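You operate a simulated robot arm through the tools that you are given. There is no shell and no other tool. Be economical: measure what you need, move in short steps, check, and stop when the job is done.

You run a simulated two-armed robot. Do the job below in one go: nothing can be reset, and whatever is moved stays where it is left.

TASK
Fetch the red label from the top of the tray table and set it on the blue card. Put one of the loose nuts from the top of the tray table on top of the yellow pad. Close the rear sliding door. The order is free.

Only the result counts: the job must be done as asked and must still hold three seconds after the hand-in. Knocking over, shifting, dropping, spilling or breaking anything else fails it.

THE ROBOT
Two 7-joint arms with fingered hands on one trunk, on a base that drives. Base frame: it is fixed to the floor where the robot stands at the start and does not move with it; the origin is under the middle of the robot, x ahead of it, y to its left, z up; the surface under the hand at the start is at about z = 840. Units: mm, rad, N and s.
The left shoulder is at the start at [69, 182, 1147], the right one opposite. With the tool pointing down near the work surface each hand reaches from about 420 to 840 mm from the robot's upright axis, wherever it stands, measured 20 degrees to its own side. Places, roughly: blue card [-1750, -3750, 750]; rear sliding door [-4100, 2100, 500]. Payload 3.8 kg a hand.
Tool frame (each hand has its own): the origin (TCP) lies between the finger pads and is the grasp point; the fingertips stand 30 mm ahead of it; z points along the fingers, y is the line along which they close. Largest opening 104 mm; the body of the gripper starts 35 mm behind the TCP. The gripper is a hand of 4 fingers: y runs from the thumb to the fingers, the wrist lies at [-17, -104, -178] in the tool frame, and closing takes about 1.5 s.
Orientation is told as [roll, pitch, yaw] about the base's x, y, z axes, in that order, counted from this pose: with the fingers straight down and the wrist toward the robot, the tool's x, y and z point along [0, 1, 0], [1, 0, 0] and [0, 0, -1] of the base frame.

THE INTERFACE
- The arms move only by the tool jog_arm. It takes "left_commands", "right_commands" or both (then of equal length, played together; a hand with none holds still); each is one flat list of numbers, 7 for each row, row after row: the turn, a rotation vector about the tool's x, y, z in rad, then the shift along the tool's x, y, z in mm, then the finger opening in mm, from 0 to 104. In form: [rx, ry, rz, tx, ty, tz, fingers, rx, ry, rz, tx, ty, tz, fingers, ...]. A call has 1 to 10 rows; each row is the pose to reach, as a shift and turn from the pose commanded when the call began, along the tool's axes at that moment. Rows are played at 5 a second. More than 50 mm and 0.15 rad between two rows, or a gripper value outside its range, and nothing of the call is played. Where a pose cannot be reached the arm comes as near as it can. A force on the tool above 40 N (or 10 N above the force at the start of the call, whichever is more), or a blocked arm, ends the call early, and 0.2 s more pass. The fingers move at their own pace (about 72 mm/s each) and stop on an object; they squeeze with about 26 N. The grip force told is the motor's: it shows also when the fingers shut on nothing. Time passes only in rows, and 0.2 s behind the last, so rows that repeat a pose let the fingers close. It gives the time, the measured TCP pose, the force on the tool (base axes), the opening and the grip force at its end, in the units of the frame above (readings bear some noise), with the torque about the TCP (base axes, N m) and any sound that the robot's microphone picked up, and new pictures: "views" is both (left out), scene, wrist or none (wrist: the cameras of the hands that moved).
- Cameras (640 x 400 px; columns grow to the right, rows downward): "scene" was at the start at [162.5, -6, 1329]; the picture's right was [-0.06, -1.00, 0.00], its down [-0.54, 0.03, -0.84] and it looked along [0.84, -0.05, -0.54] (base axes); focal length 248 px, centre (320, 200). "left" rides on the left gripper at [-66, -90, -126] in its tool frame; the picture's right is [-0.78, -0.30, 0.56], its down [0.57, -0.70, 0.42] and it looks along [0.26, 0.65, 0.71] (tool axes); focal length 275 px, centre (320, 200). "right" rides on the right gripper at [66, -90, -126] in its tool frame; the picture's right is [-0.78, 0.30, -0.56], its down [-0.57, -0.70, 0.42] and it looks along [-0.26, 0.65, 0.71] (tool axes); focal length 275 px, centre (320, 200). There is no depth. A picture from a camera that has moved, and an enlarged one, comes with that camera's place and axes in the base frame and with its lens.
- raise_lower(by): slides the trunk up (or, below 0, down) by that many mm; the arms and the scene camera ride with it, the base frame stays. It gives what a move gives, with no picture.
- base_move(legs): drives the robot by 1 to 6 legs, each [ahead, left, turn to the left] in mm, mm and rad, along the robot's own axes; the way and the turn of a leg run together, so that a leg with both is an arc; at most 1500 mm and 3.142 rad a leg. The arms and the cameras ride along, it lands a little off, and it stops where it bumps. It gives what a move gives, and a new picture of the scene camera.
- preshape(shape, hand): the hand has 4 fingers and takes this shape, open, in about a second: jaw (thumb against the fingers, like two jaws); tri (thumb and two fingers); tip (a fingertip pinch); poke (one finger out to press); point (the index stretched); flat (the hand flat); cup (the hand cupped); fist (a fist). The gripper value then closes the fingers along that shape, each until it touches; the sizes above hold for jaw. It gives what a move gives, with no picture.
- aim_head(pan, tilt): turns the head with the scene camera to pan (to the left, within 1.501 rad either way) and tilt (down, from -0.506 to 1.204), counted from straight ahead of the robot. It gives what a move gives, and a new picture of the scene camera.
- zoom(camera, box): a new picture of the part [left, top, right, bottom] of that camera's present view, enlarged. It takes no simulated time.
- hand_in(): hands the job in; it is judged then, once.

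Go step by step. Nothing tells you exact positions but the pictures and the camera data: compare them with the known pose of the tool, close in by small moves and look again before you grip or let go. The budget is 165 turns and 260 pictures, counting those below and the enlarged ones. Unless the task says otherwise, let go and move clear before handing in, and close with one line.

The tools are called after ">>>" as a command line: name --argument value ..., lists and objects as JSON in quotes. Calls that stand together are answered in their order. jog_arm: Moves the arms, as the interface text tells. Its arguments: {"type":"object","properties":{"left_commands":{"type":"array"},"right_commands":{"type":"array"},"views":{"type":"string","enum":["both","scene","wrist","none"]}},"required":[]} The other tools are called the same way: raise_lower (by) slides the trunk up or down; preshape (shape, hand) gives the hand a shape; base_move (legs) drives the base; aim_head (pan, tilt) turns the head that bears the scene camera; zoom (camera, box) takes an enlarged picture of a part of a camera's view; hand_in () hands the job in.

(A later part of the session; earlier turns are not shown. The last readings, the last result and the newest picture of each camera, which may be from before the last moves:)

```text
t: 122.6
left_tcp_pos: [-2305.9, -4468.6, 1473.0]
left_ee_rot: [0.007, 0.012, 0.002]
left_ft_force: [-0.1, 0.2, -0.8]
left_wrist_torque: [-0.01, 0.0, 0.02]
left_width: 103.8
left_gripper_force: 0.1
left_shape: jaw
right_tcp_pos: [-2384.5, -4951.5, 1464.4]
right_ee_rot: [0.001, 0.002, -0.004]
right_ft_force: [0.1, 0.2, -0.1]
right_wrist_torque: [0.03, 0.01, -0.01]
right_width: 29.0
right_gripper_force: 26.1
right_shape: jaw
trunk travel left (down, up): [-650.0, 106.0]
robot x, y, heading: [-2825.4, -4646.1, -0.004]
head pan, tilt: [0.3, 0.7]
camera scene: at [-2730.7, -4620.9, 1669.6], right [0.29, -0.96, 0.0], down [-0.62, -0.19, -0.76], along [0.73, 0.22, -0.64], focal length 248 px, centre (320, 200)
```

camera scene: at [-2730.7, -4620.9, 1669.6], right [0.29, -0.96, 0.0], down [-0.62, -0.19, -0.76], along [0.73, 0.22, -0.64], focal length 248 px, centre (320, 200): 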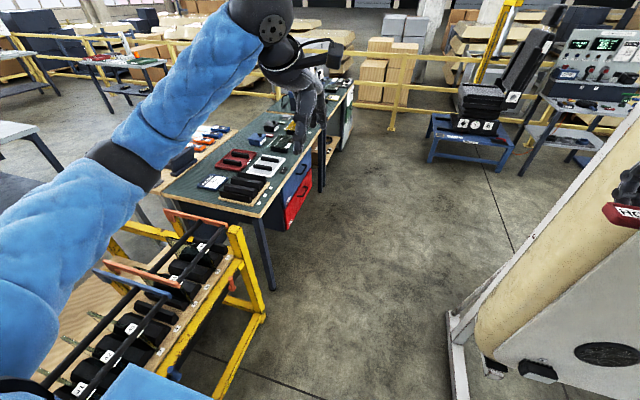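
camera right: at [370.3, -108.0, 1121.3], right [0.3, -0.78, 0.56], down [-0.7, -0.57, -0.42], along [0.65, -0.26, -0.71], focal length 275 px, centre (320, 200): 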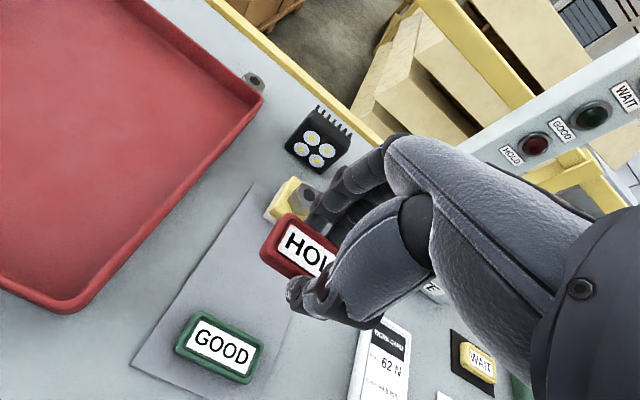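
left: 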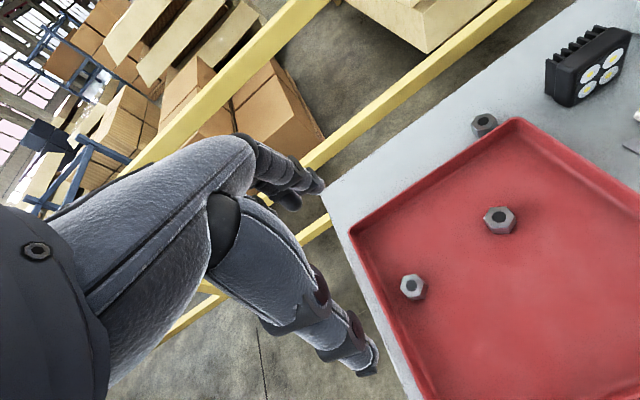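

I have a good view now: the blue card lies beside the black-block tray at the bench's right end, whose rear edge is y ≈ -4030. I drive to about (-1940, -4420), between bench and stand, and turn to face the bench.

>>> base_move --legs '[[450, 60, 0], [300, 160, 0], [140, 0, 0], [0, 0, 1.57]]'

>>> aim_head --pan -0.2 --tilt 0.9

```text
t: 125.2
left_tcp_pos: [-1891.7, -4412.4, 1479.2]
left_ee_rot: [0.003, -0.001, -0.011]
left_ft_force: [0.1, 0.1, -0.2]
left_wrist_torque: [0.03, 0.04, 0.02]
left_width: 103.6
left_gripper_force: 0.1
left_shape: jaw
right_tcp_pos: [-1978.1, -4904.6, 1463.3]
right_ee_rot: [-0.009, 0.009, -0.035]
right_ft_force: [0.2, 0.3, -0.7]
right_wrist_torque: [0.02, 0.02, 0.01]
right_width: 28.8
right_gripper_force: 26.2
right_shape: jaw
trunk travel left (down, up): [-650.0, 106.0]
robot x, y, heading: [-2397.1, -4587.6, -0.016]
head pan, tilt: [0.3, 0.7]
stopped in leg 1: the robot was blocked; the commanded pose is now the measured one
camera scene: at [-2321.3, -4560.4, 1670.6], right [0.28, -0.96, 0.01], down [-0.61, -0.18, -0.77], along [0.74, 0.21, -0.64], focal length 248 px, centre (320, 200)
```

scene: 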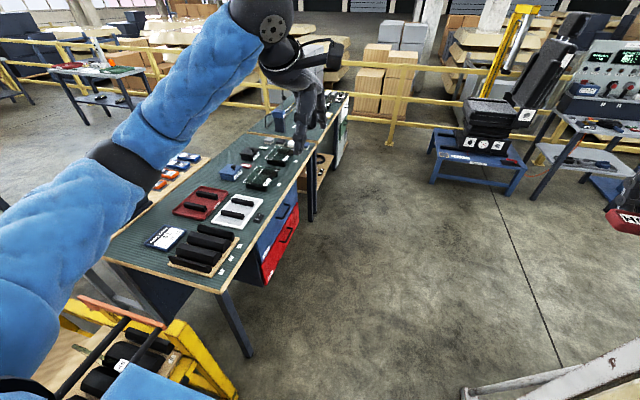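

```text
t: 126.1
left_tcp_pos: [-1895.4, -4413.4, 1479.1]
left_ee_rot: [0.004, -0.004, -0.006]
left_ft_force: [-0.2, 0.3, 0.6]
left_wrist_torque: [0.0, 0.03, 0.02]
left_width: 103.8
left_gripper_force: 0.0
left_shape: jaw
right_tcp_pos: [-1980.2, -4901.6, 1464.8]
right_ee_rot: [-0.009, 0.003, -0.029]
right_ft_force: [0.3, -0.6, 0.0]
right_wrist_torque: [-0.01, 0.02, 0.03]
right_width: 28.8
right_gripper_force: 25.9
right_shape: jaw
trunk travel left (down, up): [-650.0, 106.0]
robot x, y, heading: [-2397.5, -4593.0, -0.014]
head pan, tilt: [-0.201, 0.901]
camera scene: at [-2332.2, -4601.7, 1654.4], right [-0.21, -0.98, 0.0], down [-0.76, 0.16, -0.63], along [0.62, -0.13, -0.77], focal length 248 px, centre (320, 200)
```

scene: 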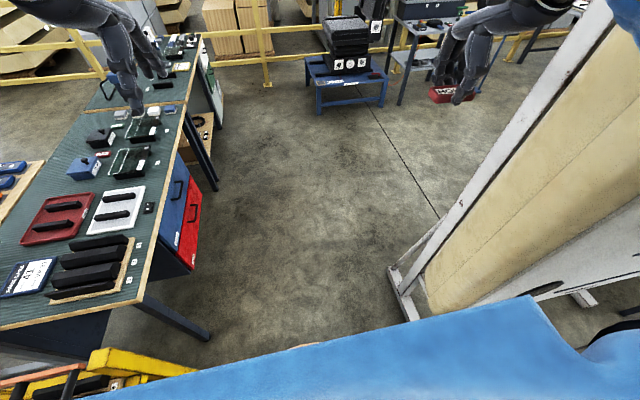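

The right elbow just met the panel stand. I move away from it to the left, then go on.

>>> base_move --legs '[[-40, 60, 0], [0, 110, 0]]'

>>> aim_head --pan -1.2 --tilt 0.6

```text
t: 127.9
left_tcp_pos: [-1917.4, -4245.3, 1473.7]
left_ee_rot: [0.004, 0.011, -0.006]
left_ft_force: [0.5, 0.0, 0.6]
left_wrist_torque: [0.0, -0.03, 0.05]
left_width: 103.7
left_gripper_force: 0.0
left_shape: jaw
right_tcp_pos: [-2000.1, -4732.1, 1460.1]
right_ee_rot: [-0.004, 0.014, -0.021]
right_ft_force: [-1.3, 0.2, -0.5]
right_wrist_torque: [-0.02, -0.03, -0.01]
right_width: 28.8
right_gripper_force: 25.9
right_shape: jaw
trunk travel left (down, up): [-650.0, 106.0]
robot x, y, heading: [-2435.3, -4420.3, -0.01]
head pan, tilt: [-0.201, 0.901]
camera scene: at [-2350.2, -4434.0, 1653.6], right [-0.21, -0.98, 0.0], down [-0.77, 0.16, -0.62], along [0.61, -0.13, -0.78], focal length 248 px, centre (320, 200)
```

scene: 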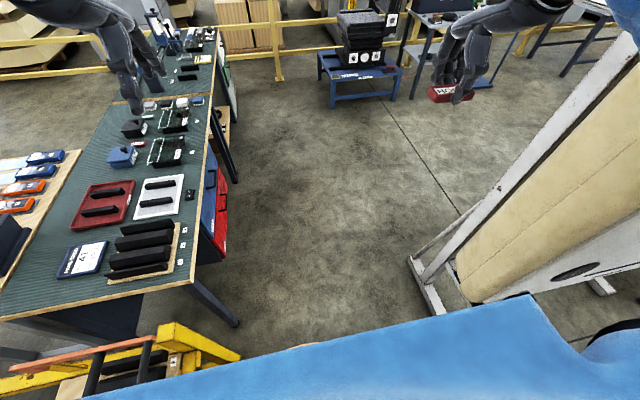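

```text
t: 129.2
left_tcp_pos: [-1914.9, -4245.7, 1474.0]
left_ee_rot: [0.004, 0.009, -0.005]
left_ft_force: [-0.2, 0.4, 0.3]
left_wrist_torque: [-0.01, 0.02, -0.02]
left_width: 103.7
left_gripper_force: 0.0
left_shape: jaw
right_tcp_pos: [-1999.5, -4733.8, 1460.0]
right_ee_rot: [-0.005, 0.017, -0.023]
right_ft_force: [0.0, -0.5, -1.3]
right_wrist_torque: [0.0, 0.01, -0.02]
right_width: 29.0
right_gripper_force: 26.0
right_shape: jaw
trunk travel left (down, up): [-650.0, 106.0]
robot x, y, heading: [-2433.8, -4419.9, -0.011]
head pan, tilt: [-1.201, 0.6]
camera scene: at [-2390.7, -4502.1, 1678.2], right [-0.94, -0.35, 0.0], down [-0.2, 0.53, -0.82], along [0.29, -0.77, -0.57], focal length 248 px, centre (320, 200)
```

scene: 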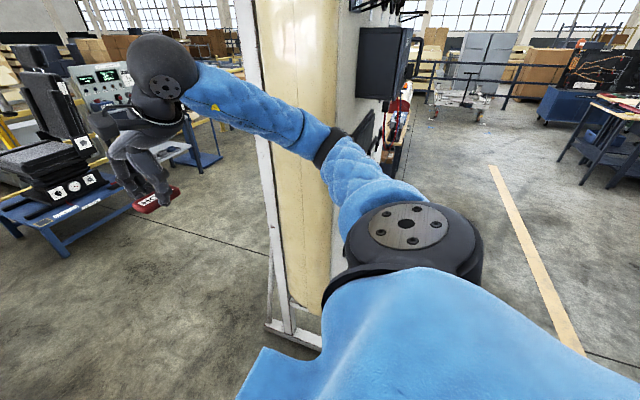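

Clear now. I go ahead to x ≈ -1945 and turn left to face the bench.

>>> base_move --legs '[[490, 0, 0], [0, 0, 1.58]]'

>>> aim_head --pan -0.2 --tilt 0.9

```text
t: 135.9
left_tcp_pos: [-2130.0, -3908.9, 1474.2]
left_ee_rot: [0.007, 0.011, 1.587]
left_ft_force: [-0.2, 0.1, -0.1]
left_wrist_torque: [0.0, 0.01, 0.0]
left_width: 103.7
left_gripper_force: 0.0
left_shape: jaw
right_tcp_pos: [-1640.6, -3982.3, 1459.2]
right_ee_rot: [-0.005, 0.015, 1.568]
right_ft_force: [0.2, 0.2, 1.2]
right_wrist_torque: [-0.02, 0.0, 0.01]
right_width: 28.8
right_gripper_force: 26.2
right_shape: jaw
trunk travel left (down, up): [-650.0, 106.0]
robot x, y, heading: [-1945.7, -4426.3, 1.58]
head pan, tilt: [-1.201, 0.6]
camera scene: at [-1863.7, -4380.3, 1678.3], right [0.37, -0.93, 0.0], down [-0.52, -0.21, -0.82], along [0.77, 0.31, -0.57], focal length 248 px, centre (320, 200)
```

scene: 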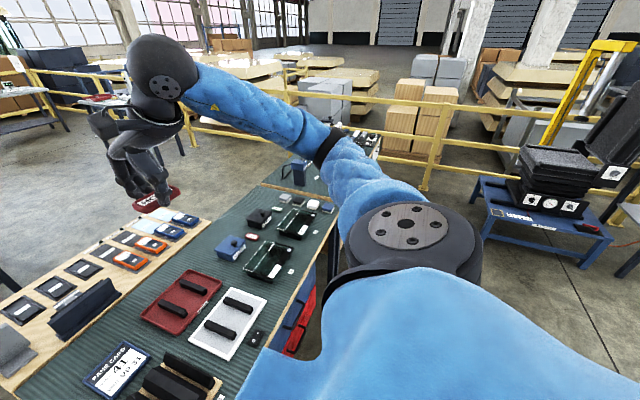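

```text
t: 137.2
left_tcp_pos: [-2129.8, -3908.4, 1474.1]
left_ee_rot: [0.005, 0.011, 1.585]
left_ft_force: [0.8, -0.9, 0.2]
left_wrist_torque: [0.0, 0.04, 0.0]
left_width: 104.0
left_gripper_force: 0.1
left_shape: jaw
right_tcp_pos: [-1640.9, -3982.8, 1460.0]
right_ee_rot: [-0.004, 0.015, 1.568]
right_ft_force: [-0.8, -0.1, -0.2]
right_wrist_torque: [0.01, 0.0, 0.0]
right_width: 28.8
right_gripper_force: 26.1
right_shape: jaw
trunk travel left (down, up): [-650.0, 106.0]
robot x, y, heading: [-1944.2, -4424.0, 1.577]
head pan, tilt: [-0.201, 0.901]
camera scene: at [-1931.4, -4338.8, 1653.5], right [0.98, -0.19, 0.0], down [-0.15, -0.77, -0.62], along [0.12, 0.61, -0.78], focal length 248 px, centre (320, 200)
```

scene: 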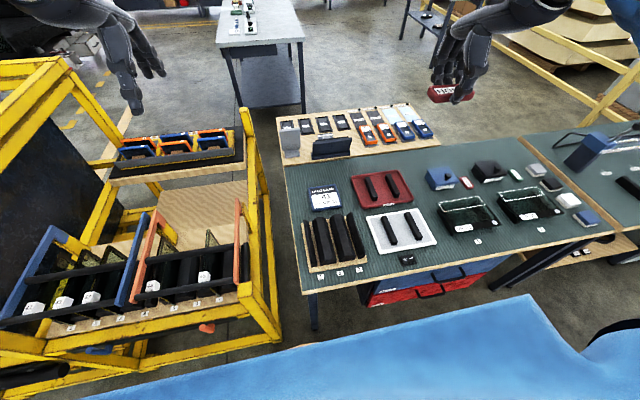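

The blue card ("PANE CARD") is at about (-1778, -3665), bench height near 800. I come slightly closer and lower the trunk 270 mm, which keeps the arms above the trolley.

>>> base_move --legs '[[40, 0, 0]]'

>>> raise_lower --by -270

>>> aim_head --pan -0.2 --tilt 0.8

>>> zoom --camera "right" --box '[0, 0, 640, 400]'

```text
t: 138.1
left_tcp_pos: [-2129.4, -3872.6, 1475.0]
left_ee_rot: [0.005, 0.006, 1.585]
left_ft_force: [0.9, -0.8, -0.3]
left_wrist_torque: [0.01, 0.01, 0.0]
left_width: 103.9
left_gripper_force: 0.1
left_shape: jaw
right_tcp_pos: [-1639.9, -3946.4, 1460.8]
right_ee_rot: [-0.005, 0.013, 1.567]
right_ft_force: [0.1, -0.3, -0.7]
right_wrist_torque: [0.0, -0.01, 0.03]
right_width: 29.0
right_gripper_force: 26.1
right_shape: jaw
trunk travel left (down, up): [-650.0, 106.0]
robot x, y, heading: [-1945.8, -4384.4, 1.579]
head pan, tilt: [-0.201, 0.901]
camera scene: at [-1931.6, -4303.5, 1653.8], right [0.98, -0.19, 0.0], down [-0.15, -0.77, -0.62], along [0.12, 0.61, -0.78], focal length 248 px, centre (320, 200)
```

scene: 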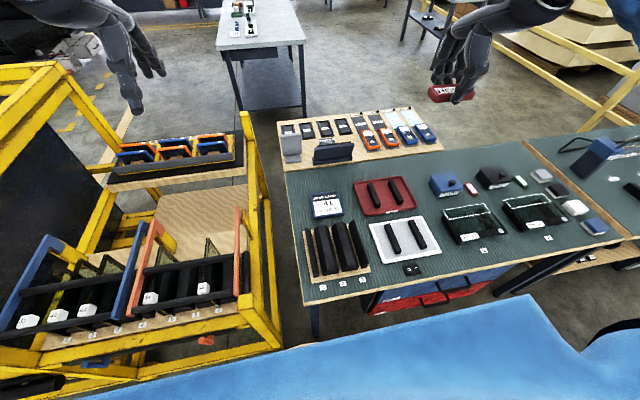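

```text
t: 140.8
left_tcp_pos: [-2129.6, -3869.5, 1204.2]
left_ee_rot: [0.005, 0.009, 1.585]
left_ft_force: [-0.3, 0.9, -0.9]
left_wrist_torque: [-0.01, 0.01, -0.02]
left_width: 103.8
left_gripper_force: 0.1
left_shape: jaw
right_tcp_pos: [-1640.8, -3942.4, 1191.3]
right_ee_rot: [-0.006, 0.016, 1.568]
right_ft_force: [0.3, -0.5, -0.6]
right_wrist_torque: [0.04, 0.03, 0.01]
right_width: 28.8
right_gripper_force: 26.0
right_shape: jaw
trunk travel left (down, up): [-380.0, 376.0]
robot x, y, heading: [-1948.3, -4385.0, 1.582]
head pan, tilt: [-0.201, 0.901]
```

```text
t: 141.5
left_tcp_pos: [-2130.3, -3868.7, 1203.0]
left_ee_rot: [0.003, 0.01, 1.584]
left_ft_force: [0.8, 0.1, -0.9]
left_wrist_torque: [-0.02, -0.02, 0.02]
left_width: 103.7
left_gripper_force: 0.1
left_shape: jaw
right_tcp_pos: [-1639.9, -3942.6, 1189.1]
right_ee_rot: [-0.004, 0.016, 1.568]
right_ft_force: [0.7, 0.4, -0.9]
right_wrist_torque: [0.02, 0.01, 0.0]
right_width: 28.8
right_gripper_force: 26.2
right_shape: jaw
trunk travel left (down, up): [-380.0, 376.0]
robot x, y, heading: [-1944.6, -4382.2, 1.576]
head pan, tilt: [-0.201, 0.799]
camera scene: at [-1931.0, -4259.4, 1390.2], right [0.98, -0.19, 0.0], down [-0.14, -0.7, -0.7], along [0.13, 0.68, -0.72], focal length 248 px, centre (320, 200)
```

scene: 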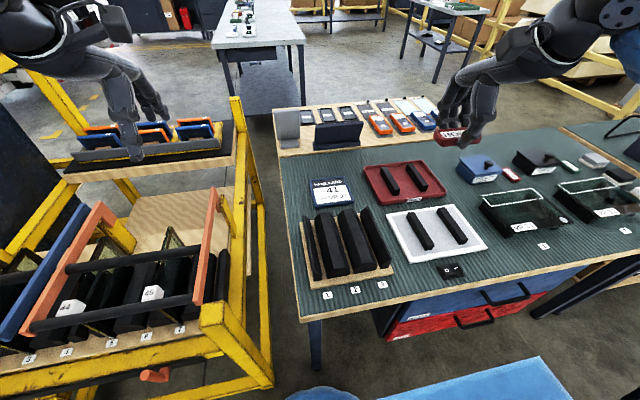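

```text
1.00 times, centred on (320, 200) of right (not enlarged: the box is as wide or as high as the picture)
camera zoom: at [-1706.8, -4029.9, 1316.5], right [0.77, 0.3, 0.56], down [0.57, -0.71, -0.41], along [0.27, 0.64, -0.72], focal length 275 px, centre (320, 200)
```

zoom: 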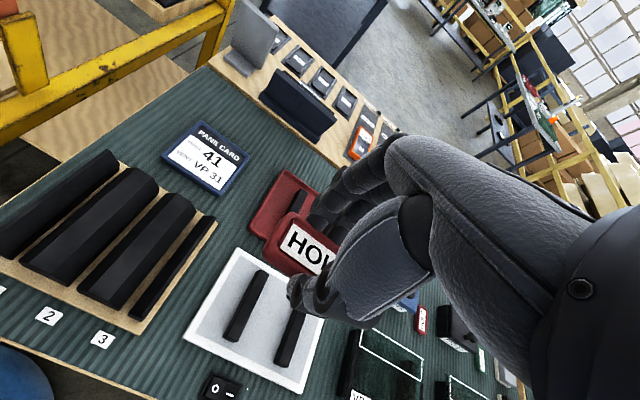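

Both cameras put the card at about (-1779, -3672) with the surface near z = 800. I bring the label over it, stopping at TCP z ≈ 970.

>>> jog_arm --right_commands '[0, 0, 0, 17, 32, 27, 20, 0, 0, 0, 34, 64, 55, 20, 0, 0, 0, 51, 97, 82, 20, 0, 0, 0, 68, 130, 110, 20, 0, 0, 0, 85, 163, 137, 20, 0, 0, 0, 102, 196, 165, 20, 0, 0, 0, 120, 230, 192, 20, 0, 0, 0, 138, 262, 220, 20, 0, 0, 0, 138, 262, 220, 20]' --views "both"

```text
t: 143.5
left_tcp_pos: [-2129.7, -3867.9, 1204.0]
left_ee_rot: [0.005, 0.01, 1.585]
left_ft_force: [-0.2, -0.1, 1.1]
left_wrist_torque: [0.0, -0.01, -0.01]
left_width: 103.8
left_gripper_force: 0.2
left_shape: jaw
right_tcp_pos: [-1776.5, -3684.2, 966.2]
right_ee_rot: [-0.006, 0.014, 1.567]
right_ft_force: [-1.1, -0.1, 0.3]
right_wrist_torque: [-0.02, 0.01, -0.02]
right_width: 28.9
right_gripper_force: 26.4
right_shape: jaw
trunk travel left (down, up): [-380.0, 376.0]
robot x, y, heading: [-1948.6, -4380.0, 1.583]
head pan, tilt: [-0.201, 0.799]
camera scene: at [-1930.4, -4260.0, 1390.3], right [0.98, -0.19, 0.0], down [-0.14, -0.7, -0.7], along [0.13, 0.68, -0.72], focal length 248 px, centre (320, 200)
camera right: at [-1842.6, -3771.2, 1093.4], right [0.77, 0.3, 0.56], down [0.57, -0.71, -0.41], along [0.27, 0.64, -0.72], focal length 275 px, centre (320, 200)
```

scene: 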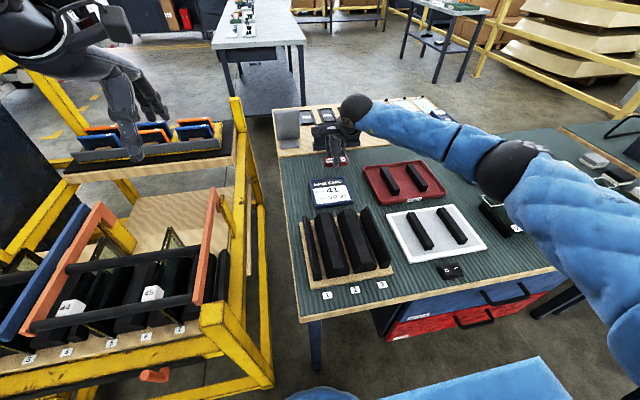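
right: 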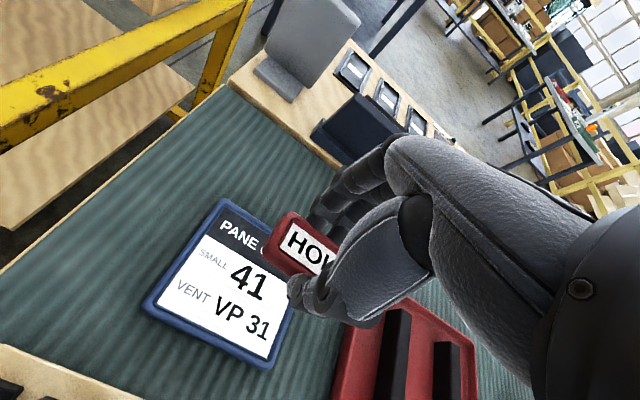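

The card's centre is about (-1771, -3668). I adjust and lower to TCP z ≈ 880, then look again.

>>> jog_arm --right_commands '[0, 0, 0, -3, 8, 30, 20, 0, 0, 0, -5, 16, 60, 20, 0, 0, 0, -5, 16, 86, 20, 0, 0, 0, -5, 16, 86, 20]' --views "wrist"

>>> zoom --camera "scene" --box '[270, 100, 410, 240]'

```text
t: 144.5
left_tcp_pos: [-2130.5, -3868.1, 1204.4]
left_ee_rot: [0.006, 0.01, 1.585]
left_ft_force: [-0.7, -0.3, 0.1]
left_wrist_torque: [0.01, 0.0, 0.01]
left_width: 104.0
left_gripper_force: 0.1
left_shape: jaw
right_tcp_pos: [-1770.5, -3669.2, 880.2]
right_ee_rot: [-0.005, 0.014, 1.567]
right_ft_force: [-0.8, 0.5, -0.4]
right_wrist_torque: [-0.04, -0.01, -0.01]
right_width: 28.7
right_gripper_force: 26.3
right_shape: jaw
trunk travel left (down, up): [-380.0, 376.0]
robot x, y, heading: [-1950.6, -4385.7, 1.583]
head pan, tilt: [-0.201, 0.799]
camera right: at [-1837.5, -3756.7, 1006.4], right [0.77, 0.3, 0.56], down [0.57, -0.71, -0.41], along [0.27, 0.64, -0.72], focal length 275 px, centre (320, 200)
```

right: 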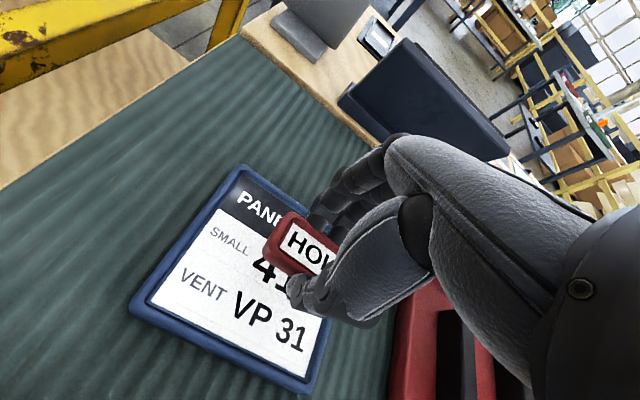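

```text
2.86 times, centred on (340, 170) of scene
camera zoom: at [-1931.2, -4259.5, 1390.3], right [0.98, -0.19, 0.0], down [-0.14, -0.7, -0.7], along [0.13, 0.68, -0.72], focal length 708 px, centre (263, 286)
```

zoom: 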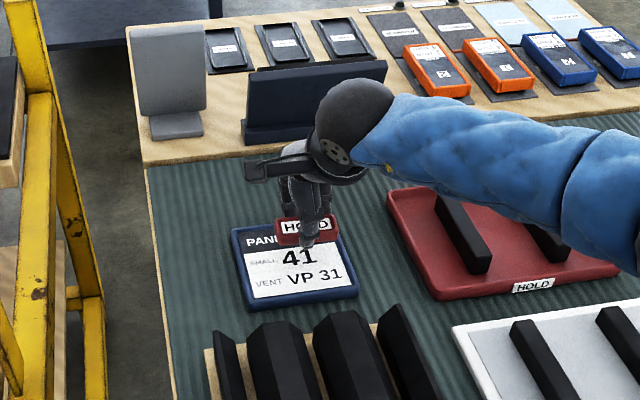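

Label is over the card's centre. I lower 30 mm and look.

>>> jog_arm --right_commands '[0, 0, 0, -2, 0, 15, 20, 0, 0, 0, -3, 0, 28, 20, 0, 0, 0, -3, 0, 28, 20]' --views "wrist"

>>> zoom --camera "scene" --box '[300, 150, 370, 220]'

```text
t: 145.3
left_tcp_pos: [-2130.5, -3868.4, 1203.2]
left_ee_rot: [0.007, 0.009, 1.585]
left_ft_force: [0.6, 1.0, 0.4]
left_wrist_torque: [0.01, -0.01, 0.0]
left_width: 103.7
left_gripper_force: 0.0
left_shape: jaw
right_tcp_pos: [-1768.5, -3669.0, 851.0]
right_ee_rot: [-0.005, 0.016, 1.571]
right_ft_force: [-0.1, -0.4, -0.6]
right_wrist_torque: [0.03, 0.0, 0.03]
right_width: 28.8
right_gripper_force: 26.0
right_shape: jaw
trunk travel left (down, up): [-380.0, 376.0]
robot x, y, heading: [-1945.1, -4386.3, 1.579]
head pan, tilt: [-0.201, 0.799]
camera right: at [-1834.8, -3757.1, 977.7], right [0.77, 0.3, 0.56], down [0.57, -0.71, -0.41], along [0.27, 0.64, -0.72], focal length 275 px, centre (320, 200)
```

right: 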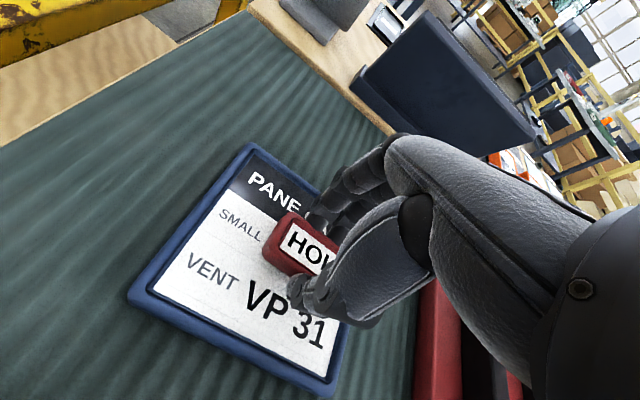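

```text
5.71 times, centred on (335, 185) of scene
camera zoom: at [-1931.1, -4259.4, 1390.2], right [0.98, -0.19, 0.0], down [-0.14, -0.7, -0.7], along [0.13, 0.68, -0.72], focal length 1416 px, centre (234, 286)
```

zoom: 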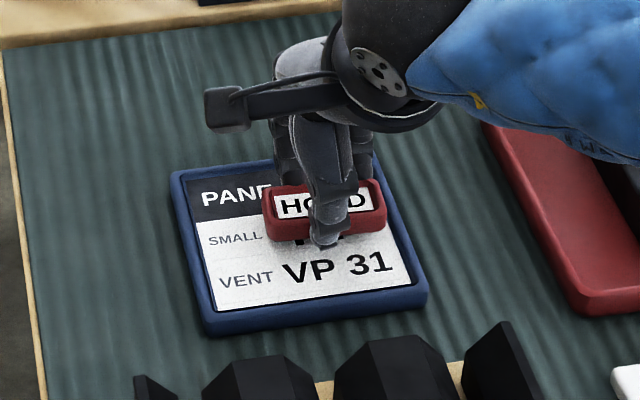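

I shift 12 mm toward the card's middle and lower further in small steps.

>>> jog_arm --right_commands '[0, 0, 0, 12, 0, 0, 20, 0, 0, 0, 12, 0, 6, 20, 0, 0, 0, 12, 0, 12, 20, 0, 0, 0, 12, 0, 12, 20]' --views "wrist"

>>> zoom --camera "scene" --box '[300, 150, 370, 220]'

```text
t: 146.3
left_tcp_pos: [-2129.7, -3872.1, 1205.8]
left_ee_rot: [0.006, 0.006, 1.585]
left_ft_force: [-0.5, 0.4, 0.2]
left_wrist_torque: [0.01, 0.01, 0.02]
left_width: 103.8
left_gripper_force: 0.0
left_shape: jaw
right_tcp_pos: [-1780.1, -3668.7, 846.2]
right_ee_rot: [-0.003, 0.004, 1.566]
right_ft_force: [2.7, -1.5, 32.8]
right_wrist_torque: [-0.39, 0.07, -0.01]
right_width: 30.0
right_gripper_force: 26.0
right_shape: jaw
trunk travel left (down, up): [-380.0, 376.0]
robot x, y, heading: [-1945.6, -4381.4, 1.577]
head pan, tilt: [-0.201, 0.799]
camera right: at [-1846.7, -3757.6, 972.6], right [0.78, 0.3, 0.56], down [0.57, -0.7, -0.42], along [0.27, 0.65, -0.71], focal length 275 px, centre (320, 200)
```

right: 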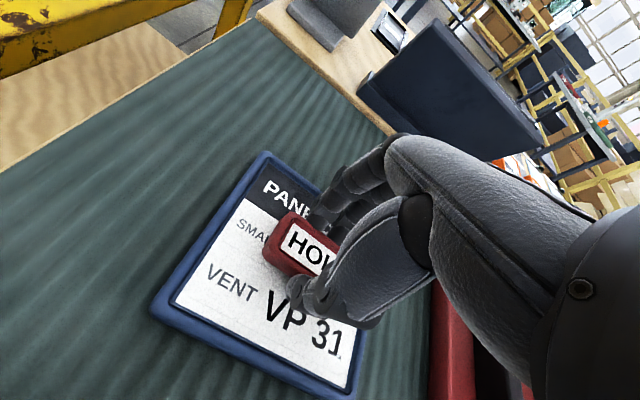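

```text
5.71 times, centred on (335, 185) of scene
camera zoom: at [-1931.6, -4263.7, 1391.1], right [0.98, -0.19, 0.0], down [-0.14, -0.7, -0.7], along [0.13, 0.69, -0.71], focal length 1416 px, centre (234, 286)
```

zoom: 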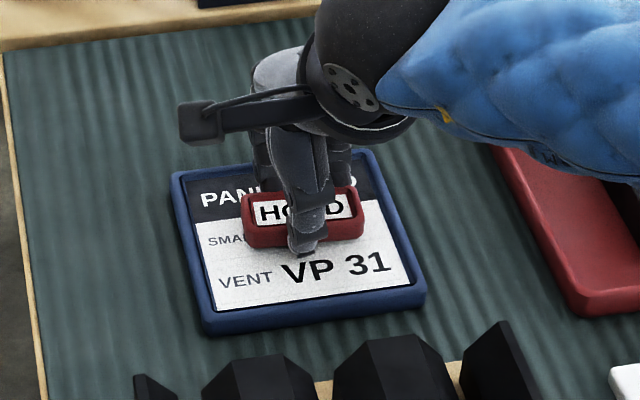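

Contact with the card. The label is a bit toward the far edge, so I lift 12 mm, shift back 14 mm and lower again to light contact.

>>> jog_arm --right_commands '[0, 0, 0, 0, 0, -6, 20, 0, 0, 0, 0, 0, -12, 20, 0, 0, 0, 0, -14, -12, 20, 0, 0, 0, 0, -14, -7, 20, 0, 0, 0, 0, -14, -4, 20, 0, 0, 0, 0, -14, -4, 20]' --views "wrist"

>>> zoom --camera "scene" --box '[300, 150, 370, 220]'

```text
t: 147.7
left_tcp_pos: [-2130.9, -3869.4, 1205.9]
left_ee_rot: [0.005, 0.011, 1.585]
left_ft_force: [1.5, 0.4, -0.9]
left_wrist_torque: [-0.03, -0.02, 0.02]
left_width: 104.1
left_gripper_force: 0.0
left_shape: jaw
right_tcp_pos: [-1779.2, -3684.3, 847.1]
right_ee_rot: [-0.004, 0.009, 1.568]
right_ft_force: [2.6, -1.2, 18.0]
right_wrist_torque: [0.14, 0.04, -0.06]
right_width: 29.9
right_gripper_force: 25.7
right_shape: jaw
trunk travel left (down, up): [-380.0, 376.0]
robot x, y, heading: [-1946.7, -4386.1, 1.578]
head pan, tilt: [-0.201, 0.799]
camera right: at [-1846.9, -3771.5, 973.1], right [0.77, 0.3, 0.56], down [0.57, -0.71, -0.42], along [0.27, 0.64, -0.72], focal length 275 px, centre (320, 200)
```

right: 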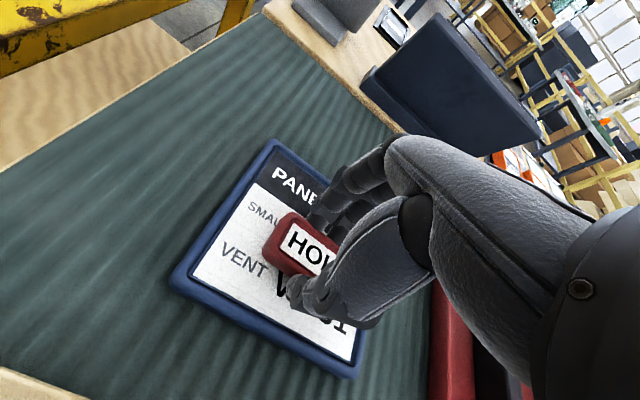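

```text
5.71 times, centred on (335, 185) of scene
camera zoom: at [-1931.3, -4261.7, 1390.6], right [0.98, -0.19, 0.0], down [-0.14, -0.7, -0.7], along [0.13, 0.69, -0.72], focal length 1416 px, centre (234, 286)
```

zoom: 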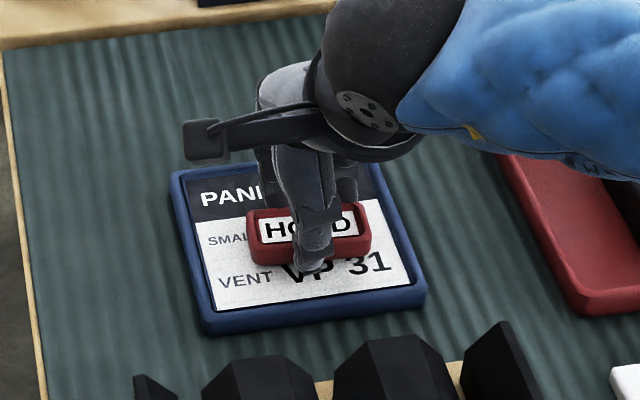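

Well centred. I ease the pressure and open the fingers.

>>> jog_arm --right_commands '[0, 0, 0, 0, 0, -3, 20, 0, 0, 0, 0, 0, -3, 34, 0, 0, 0, 0, 0, -3, 42, 0, 0, 0, 0, 0, -3, 50, 0, 0, 0, 0, 0, -3, 54, 0, 0, 0, 0, 0, -3, 54]' --views "wrist"

>>> zoom --camera "scene" --box '[300, 150, 370, 220]'

```text
t: 149.1
left_tcp_pos: [-2129.8, -3869.3, 1204.3]
left_ee_rot: [0.005, 0.008, 1.584]
left_ft_force: [0.1, -1.0, 0.7]
left_wrist_torque: [0.04, 0.0, -0.01]
left_width: 103.7
left_gripper_force: 0.1
left_shape: jaw
right_tcp_pos: [-1780.4, -3684.1, 846.0]
right_ee_rot: [-0.004, 0.013, 1.57]
right_ft_force: [-1.0, -2.0, 8.0]
right_wrist_torque: [0.18, 0.15, 0.05]
right_width: 51.8
right_gripper_force: 0.1
right_shape: jaw
trunk travel left (down, up): [-380.0, 376.0]
robot x, y, heading: [-1947.3, -4387.4, 1.574]
head pan, tilt: [-0.201, 0.799]
camera right: at [-1847.5, -3771.6, 973.9], right [0.77, 0.3, 0.56], down [0.57, -0.71, -0.41], along [0.27, 0.64, -0.72], focal length 275 px, centre (320, 200)
```

right: 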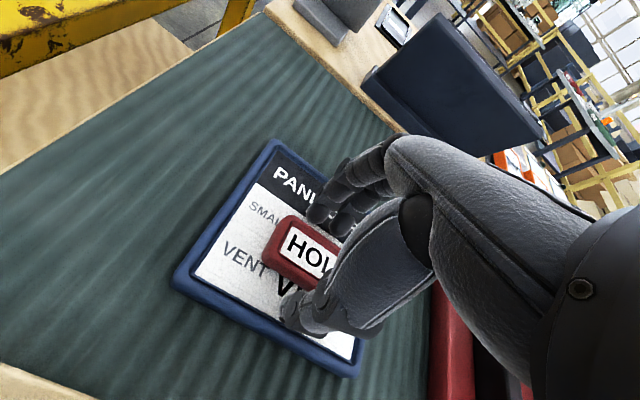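

```text
5.71 times, centred on (335, 185) of scene
camera zoom: at [-1931.4, -4260.5, 1390.3], right [0.98, -0.19, 0.0], down [-0.14, -0.7, -0.7], along [0.13, 0.68, -0.72], focal length 1416 px, centre (234, 286)
```

zoom: 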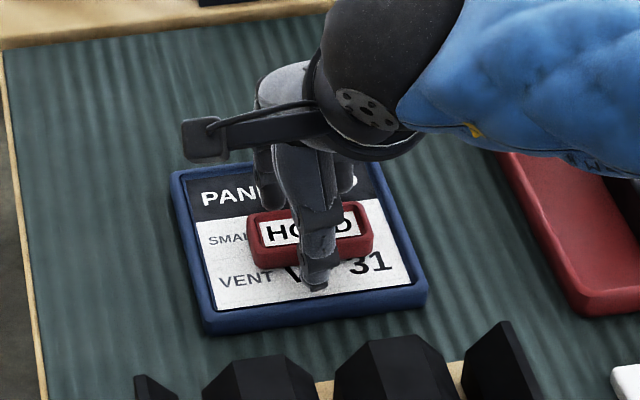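

Released. I lift straight up and check the label stays.

>>> jog_arm --right_commands '[0, 0, 0, 0, 0, -10, 54, 0, 0, 0, 0, 0, -40, 54, 0, 0, 0, 0, 0, -85, 60, 0, 0, 0, 0, 0, -130, 70, 0, 0, 0, -15, -40, -160, 80, 0, 0, 0, -40, -80, -190, 80, 0, 0, 0, -60, -120, -220, 80, 0, 0, 0, -80, -160, -245, 80, 0, 0, 0, -100, -200, -270, 80]' --views "none"

>>> zoom --camera "scene" --box '[270, 90, 430, 250]'

```text
refused: row 5 steps farther than a row can; nothing moved
```

```text
2.50 times, centred on (350, 170) of scene
camera zoom: at [-1931.4, -4260.5, 1390.3], right [0.98, -0.19, 0.0], down [-0.14, -0.7, -0.7], along [0.13, 0.68, -0.72], focal length 619 px, centre (245, 275)
```

zoom: 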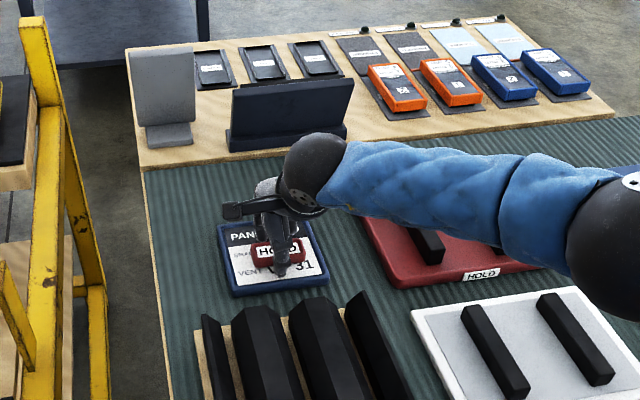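

The step was too long; I resend with shorter steps.

>>> jog_arm --right_commands '[0, 0, 0, 0, 0, -10, 54, 0, 0, 0, 0, 0, -40, 54, 0, 0, 0, 0, 0, -85, 60, 0, 0, 0, 0, 0, -130, 70, 0, 0, 0, -12, -25, -160, 80, 0, 0, 0, -26, -55, -190, 80, 0, 0, 0, -40, -85, -220, 80, 0, 0, 0, -55, -120, -245, 80, 0, 0, 0, -70, -155, -270, 80, 0, 0, 0, -85, -190, -295, 80]' --views "none"

>>> zoom --camera "scene" --box '[270, 90, 430, 250]'

```text
t: 151.3
left_tcp_pos: [-2129.5, -3868.9, 1204.6]
left_ee_rot: [0.005, 0.008, 1.585]
left_ft_force: [0.7, 1.1, 0.5]
left_wrist_torque: [0.02, 0.0, 0.0]
left_width: 103.7
left_gripper_force: 0.1
left_shape: jaw
right_tcp_pos: [-1697.0, -3869.9, 1145.7]
right_ee_rot: [-0.006, 0.013, 1.568]
right_ft_force: [-0.3, -0.1, 0.5]
right_wrist_torque: [0.04, -0.01, 0.0]
right_width: 79.8
right_gripper_force: 0.0
right_shape: jaw
trunk travel left (down, up): [-380.0, 376.0]
robot x, y, heading: [-1949.1, -4386.5, 1.577]
head pan, tilt: [-0.201, 0.799]
```

```text
2.50 times, centred on (350, 170) of scene
camera zoom: at [-1930.7, -4260.5, 1390.4], right [0.98, -0.19, 0.0], down [-0.14, -0.7, -0.7], along [0.13, 0.68, -0.72], focal length 619 px, centre (245, 275)
```

zoom: 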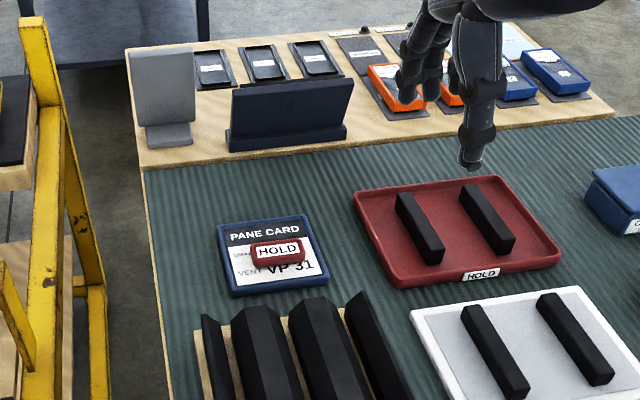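

The red label rests on the blue card. Next is the rear sliding door near (-4100, 2100); I raise the trunk and retrace the route.

>>> raise_lower --by 270

>>> base_move --legs '[[-40, 0, 0], [0, 0, -1.58], [-490, 0, 0], [-365, -215, 0], [-1260, 0, 0]]'

>>> aim_head --pan 1.4 --tilt 0.5

```text
t: 154.1
left_tcp_pos: [-2130.2, -3867.6, 1474.1]
left_ee_rot: [0.004, 0.01, 1.586]
left_ft_force: [0.9, 0.4, -0.2]
left_wrist_torque: [-0.02, -0.03, -0.01]
left_width: 103.7
left_gripper_force: 0.1
left_shape: jaw
right_tcp_pos: [-1696.8, -3868.2, 1413.9]
right_ee_rot: [-0.005, 0.016, 1.569]
right_ft_force: [-0.3, 0.3, 0.0]
right_wrist_torque: [0.01, 0.01, -0.01]
right_width: 79.8
right_gripper_force: 0.1
right_shape: jaw
trunk travel left (down, up): [-650.0, 106.0]
robot x, y, heading: [-1944.1, -4383.0, 1.584]
head pan, tilt: [-0.201, 0.799]
```

```text
t: 169.4
left_tcp_pos: [-3538.1, -4469.4, 1473.1]
left_ee_rot: [0.006, 0.01, 0.012]
left_ft_force: [0.9, 1.0, 1.1]
left_wrist_torque: [0.01, 0.03, -0.01]
left_width: 103.8
left_gripper_force: 0.1
left_shape: jaw
right_tcp_pos: [-3539.2, -4902.6, 1414.8]
right_ee_rot: [-0.006, 0.014, -0.004]
right_ft_force: [-0.3, 0.4, -0.3]
right_wrist_torque: [-0.02, -0.01, 0.03]
right_width: 79.4
right_gripper_force: 0.1
right_shape: jaw
trunk travel left (down, up): [-650.0, 106.0]
robot x, y, heading: [-4053.0, -4654.0, 0.006]
head pan, tilt: [-0.201, 0.799]
camera scene: at [-3962.8, -4667.4, 1661.4], right [-0.19, -0.98, 0.0], down [-0.7, 0.14, -0.7], along [0.68, -0.13, -0.72], focal length 248 px, centre (320, 200)
```

scene: 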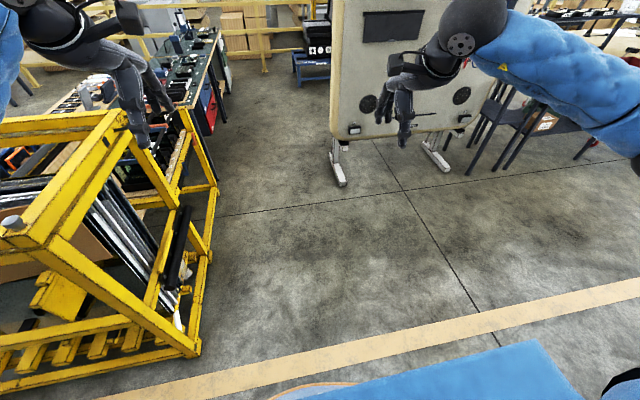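

```text
t: 171.1
left_tcp_pos: [-3537.7, -4469.4, 1472.5]
left_ee_rot: [0.004, 0.01, 0.012]
left_ft_force: [-0.4, 0.3, 0.2]
left_wrist_torque: [-0.01, -0.04, 0.02]
left_width: 103.9
left_gripper_force: 0.1
left_shape: jaw
right_tcp_pos: [-3537.2, -4902.1, 1414.1]
right_ee_rot: [-0.005, 0.017, -0.004]
right_ft_force: [-0.4, -0.3, -0.1]
right_wrist_torque: [0.02, -0.03, 0.01]
right_width: 79.6
right_gripper_force: 0.0
right_shape: jaw
trunk travel left (down, up): [-650.0, 106.0]
robot x, y, heading: [-4053.9, -4650.9, 0.005]
head pan, tilt: [1.4, 0.499]
camera scene: at [-4027.1, -4562.1, 1687.4], right [0.99, -0.16, 0.0], down [-0.08, -0.47, -0.88], along [0.14, 0.87, -0.48], focal length 248 px, centre (320, 200)
```

scene: 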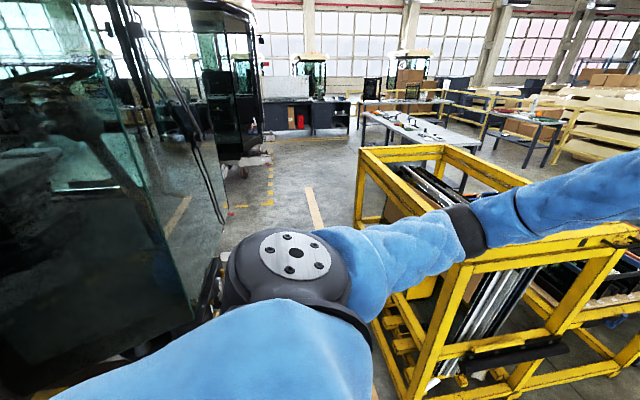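

I zoom toward where the rear sliding door should be (around pixel (276,119)).

>>> zoom --camera "scene" --box '[230, 80, 370, 160]'

>>> base_move --legs '[[0, 1500, 0], [0, 700, 0]]'

>>> zoom --camera "scene" --box '[200, 70, 400, 200]'

```text
4.57 times, centred on (300, 120) of scene
camera zoom: at [-4027.1, -4562.1, 1687.4], right [0.99, -0.16, 0.0], down [-0.08, -0.47, -0.88], along [0.14, 0.87, -0.48], focal length 1133 px, centre (411, 566)
```

zoom: 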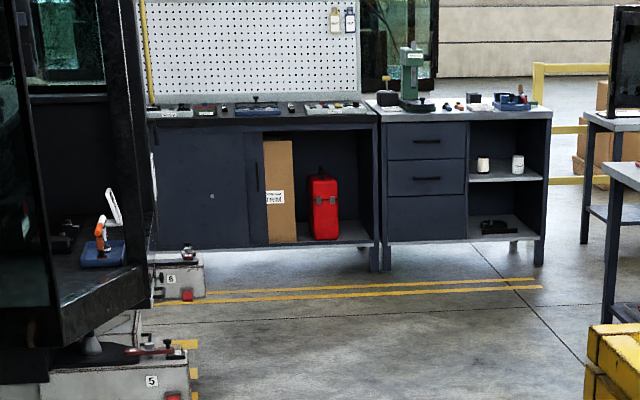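

```text
t: 182.0
left_tcp_pos: [-3549.2, -2261.9, 1474.1]
left_ee_rot: [0.005, 0.012, 0.012]
left_ft_force: [-0.1, 0.2, -0.3]
left_wrist_torque: [0.03, -0.02, 0.01]
left_width: 103.8
left_gripper_force: 0.0
left_shape: jaw
right_tcp_pos: [-3551.2, -2696.9, 1414.3]
right_ee_rot: [-0.005, 0.016, -0.004]
right_ft_force: [-0.6, 0.3, 0.2]
right_wrist_torque: [-0.02, -0.01, 0.02]
right_width: 79.9
right_gripper_force: 0.1
right_shape: jaw
trunk travel left (down, up): [-650.0, 106.0]
robot x, y, heading: [-4065.9, -2443.9, 0.008]
head pan, tilt: [1.4, 0.499]
camera scene: at [-4038.8, -2355.5, 1687.4], right [0.99, -0.16, 0.0], down [-0.08, -0.47, -0.88], along [0.14, 0.87, -0.48], focal length 248 px, centre (320, 200)
```

scene: 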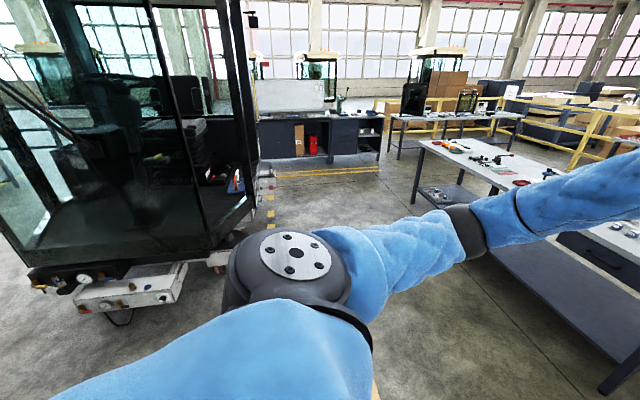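

```text
3.08 times, centred on (300, 135) of scene
camera zoom: at [-4038.8, -2355.5, 1687.4], right [0.99, -0.16, 0.0], down [-0.08, -0.47, -0.88], along [0.14, 0.87, -0.48], focal length 762 px, centre (382, 400)
```

zoom: 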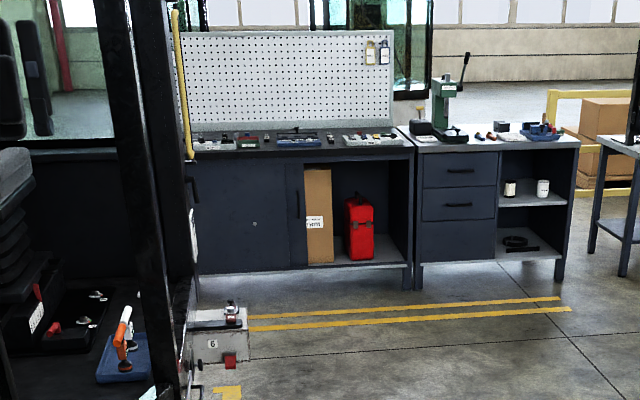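

It's a blue cabinet: a front door on the left with the rear door slid behind it; the rear door's handle is near (-3818, 2100, 560), so it must slide right (+x) about 600 mm. I drive up to it.

>>> base_move --legs '[[350, 0, 0], [0, 0, 1.563], [1500, 0, 0], [1500, 0, 0], [350, 0, 0]]'

>>> aim_head --pan 0.0 --tilt 0.75

>>> zoom --camera "scene" --box '[160, 100, 480, 300]'

```text
t: 204.0
left_tcp_pos: [-3876.7, 1436.7, 1473.7]
left_ee_rot: [0.006, 0.01, 1.574]
left_ft_force: [-0.2, -0.2, 0.0]
left_wrist_torque: [0.02, -0.03, 0.0]
left_width: 103.8
left_gripper_force: 0.1
left_shape: jaw
right_tcp_pos: [-3444.0, 1431.3, 1414.9]
right_ee_rot: [-0.005, 0.016, 1.559]
right_ft_force: [-0.8, -0.5, 0.3]
right_wrist_torque: [0.03, 0.0, 0.01]
right_width: 79.9
right_gripper_force: 0.1
right_shape: jaw
trunk travel left (down, up): [-650.0, 106.0]
robot x, y, heading: [-3698.0, 918.6, 1.572]
head pan, tilt: [1.4, 0.499]
camera scene: at [-3788.2, 945.9, 1687.4], right [0.17, 0.98, 0.0], down [0.47, -0.08, -0.88], along [-0.86, 0.15, -0.48], focal length 248 px, centre (320, 200)
```

scene: 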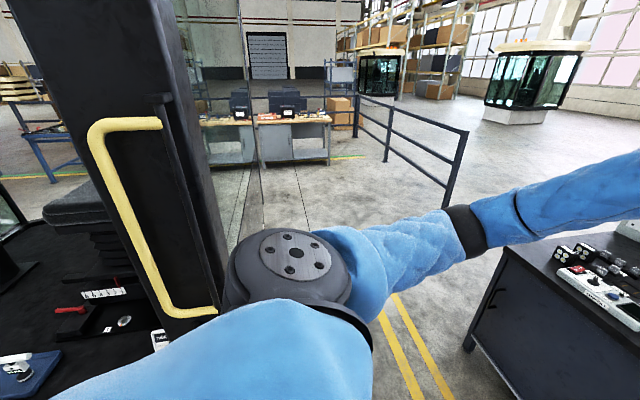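

```text
t: 205.5
left_tcp_pos: [-3876.4, 1437.4, 1473.3]
left_ee_rot: [0.006, 0.008, 1.572]
left_ft_force: [-0.4, -0.3, 0.0]
left_wrist_torque: [0.03, -0.02, 0.01]
left_width: 103.8
left_gripper_force: 0.1
left_shape: jaw
right_tcp_pos: [-3443.6, 1431.1, 1414.4]
right_ee_rot: [-0.004, 0.015, 1.557]
right_ft_force: [-0.4, -0.6, -0.5]
right_wrist_torque: [0.0, 0.03, 0.03]
right_width: 79.7
right_gripper_force: 0.0
right_shape: jaw
trunk travel left (down, up): [-650.0, 106.0]
robot x, y, heading: [-3700.6, 923.1, 1.565]
head pan, tilt: [0.0, 0.75]
camera scene: at [-3698.4, 1013.0, 1665.4], right [1.0, 0.0, 0.0], down [0.0, -0.68, -0.73], along [0.0, 0.73, -0.68], focal length 248 px, centre (320, 200)
```

scene: 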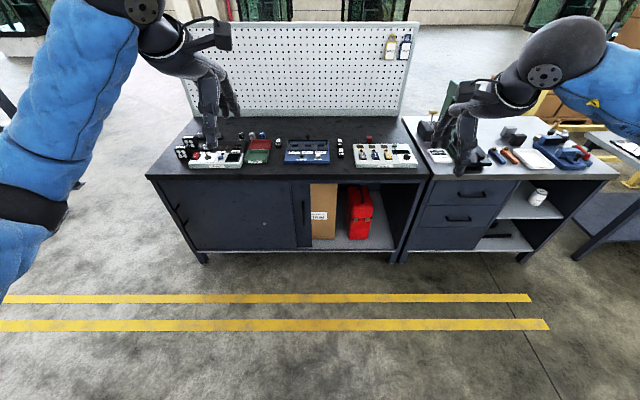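

```text
2.00 times, centred on (320, 200) of scene
camera zoom: at [-3698.4, 1013.0, 1665.4], right [1.0, 0.0, 0.0], down [0.0, -0.68, -0.73], along [0.0, 0.73, -0.68], focal length 496 px, centre (320, 200)
```

zoom: 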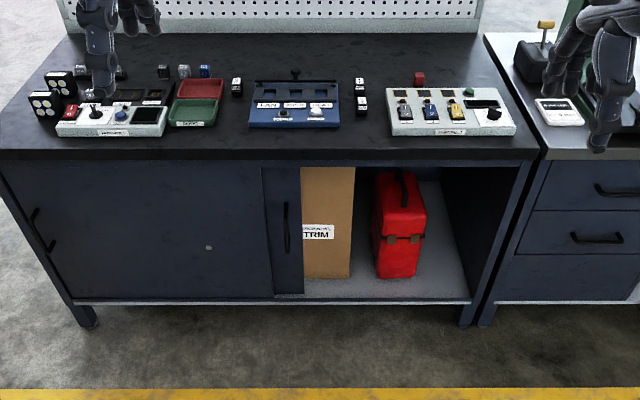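

The rear door's handle is a vertical bar at about x = -3807, y ≈ 2100, z 400–630, and the door must go right about 530 mm. I'll lower the trunk fully and shape the left hand into a pointing finger to push the handle sideways.

>>> raise_lower --by -640

>>> preshape --shape "point" --hand "left"

>>> jog_arm --left_commands '[-0.14, 0, 0, 0, 0, 10, 104, -0.28, 0, 0, 0, 0, 20, 104, -0.42, 0, 0, 0, 0, 30, 104, -0.56, 0, 0, 0, 0, 40, 104, -0.7, 0, 0, 0, 0, 60, 104, -0.84, 0, 0, 0, 0, 80, 104, -0.95, 0, 0, 0, 0, 100, 104, -0.95, 0, 0, 0, 0, 140, 104, -0.95, 0, 0, 0, 0, 180, 104, -0.95, 0, 0, 0, 0, 220, 104]' --views "both"

```text
refused: -640 is not a number from -400 to 400
```

```text
t: 206.4
left_tcp_pos: [-3877.6, 1437.3, 1472.4]
left_ee_rot: [0.005, 0.012, 1.573]
left_ft_force: [-0.2, 0.4, 1.1]
left_wrist_torque: [0.03, 0.03, 0.0]
left_width: 0.0
left_gripper_force: 0.0
left_shape: point
right_tcp_pos: [-3444.1, 1432.5, 1416.0]
right_ee_rot: [-0.007, 0.016, 1.557]
right_ft_force: [0.3, -1.3, -1.4]
right_wrist_torque: [-0.01, 0.03, 0.01]
right_width: 79.5
right_gripper_force: 0.1
right_shape: jaw
trunk travel left (down, up): [-650.0, 106.0]
robot x, y, heading: [-3697.8, 916.5, 1.572]
head pan, tilt: [0.0, 0.75]
```

```text
t: 208.6
left_tcp_pos: [-3876.9, 1434.0, 1254.7]
left_ee_rot: [0.011, -0.94, 1.565]
left_ft_force: [0.1, -0.4, -0.7]
left_wrist_torque: [0.03, 0.02, 0.0]
left_width: 0.3
left_gripper_force: 0.1
left_shape: point
right_tcp_pos: [-3443.5, 1431.2, 1414.7]
right_ee_rot: [-0.003, 0.015, 1.557]
right_ft_force: [-1.0, 0.5, 0.9]
right_wrist_torque: [0.01, 0.03, -0.04]
right_width: 79.8
right_gripper_force: 0.1
right_shape: jaw
trunk travel left (down, up): [-650.0, 106.0]
robot x, y, heading: [-3698.5, 920.3, 1.571]
head pan, tilt: [0.0, 0.75]
camera scene: at [-3697.6, 1012.6, 1665.4], right [1.0, 0.0, 0.0], down [0.0, -0.68, -0.73], along [0.0, 0.73, -0.68], focal length 248 px, centre (320, 200)
camera left: at [-3810.5, 1280.7, 1255.3], right [0.77, 0.28, -0.57], down [-0.58, -0.07, -0.81], along [-0.27, 0.96, 0.1], focal length 275 px, centre (320, 200)
```

scene: 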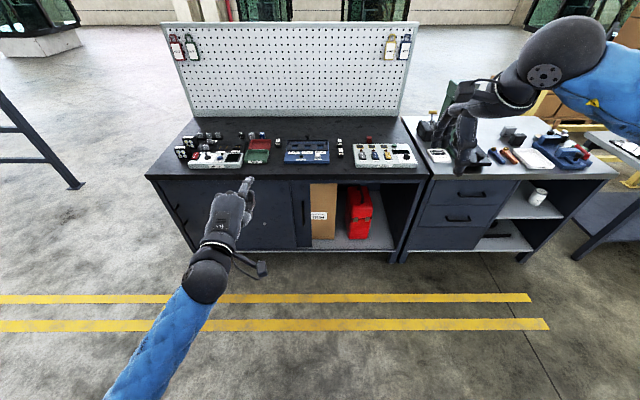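
left: 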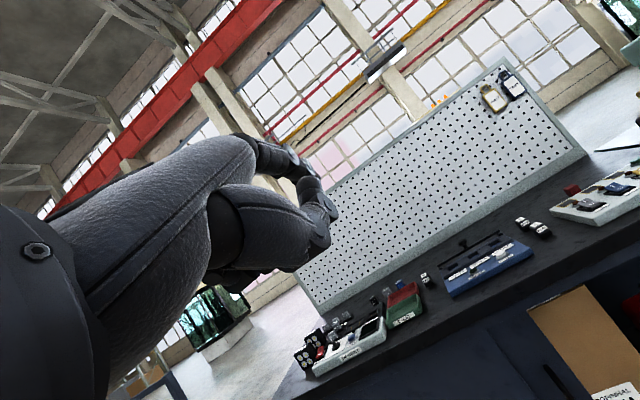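

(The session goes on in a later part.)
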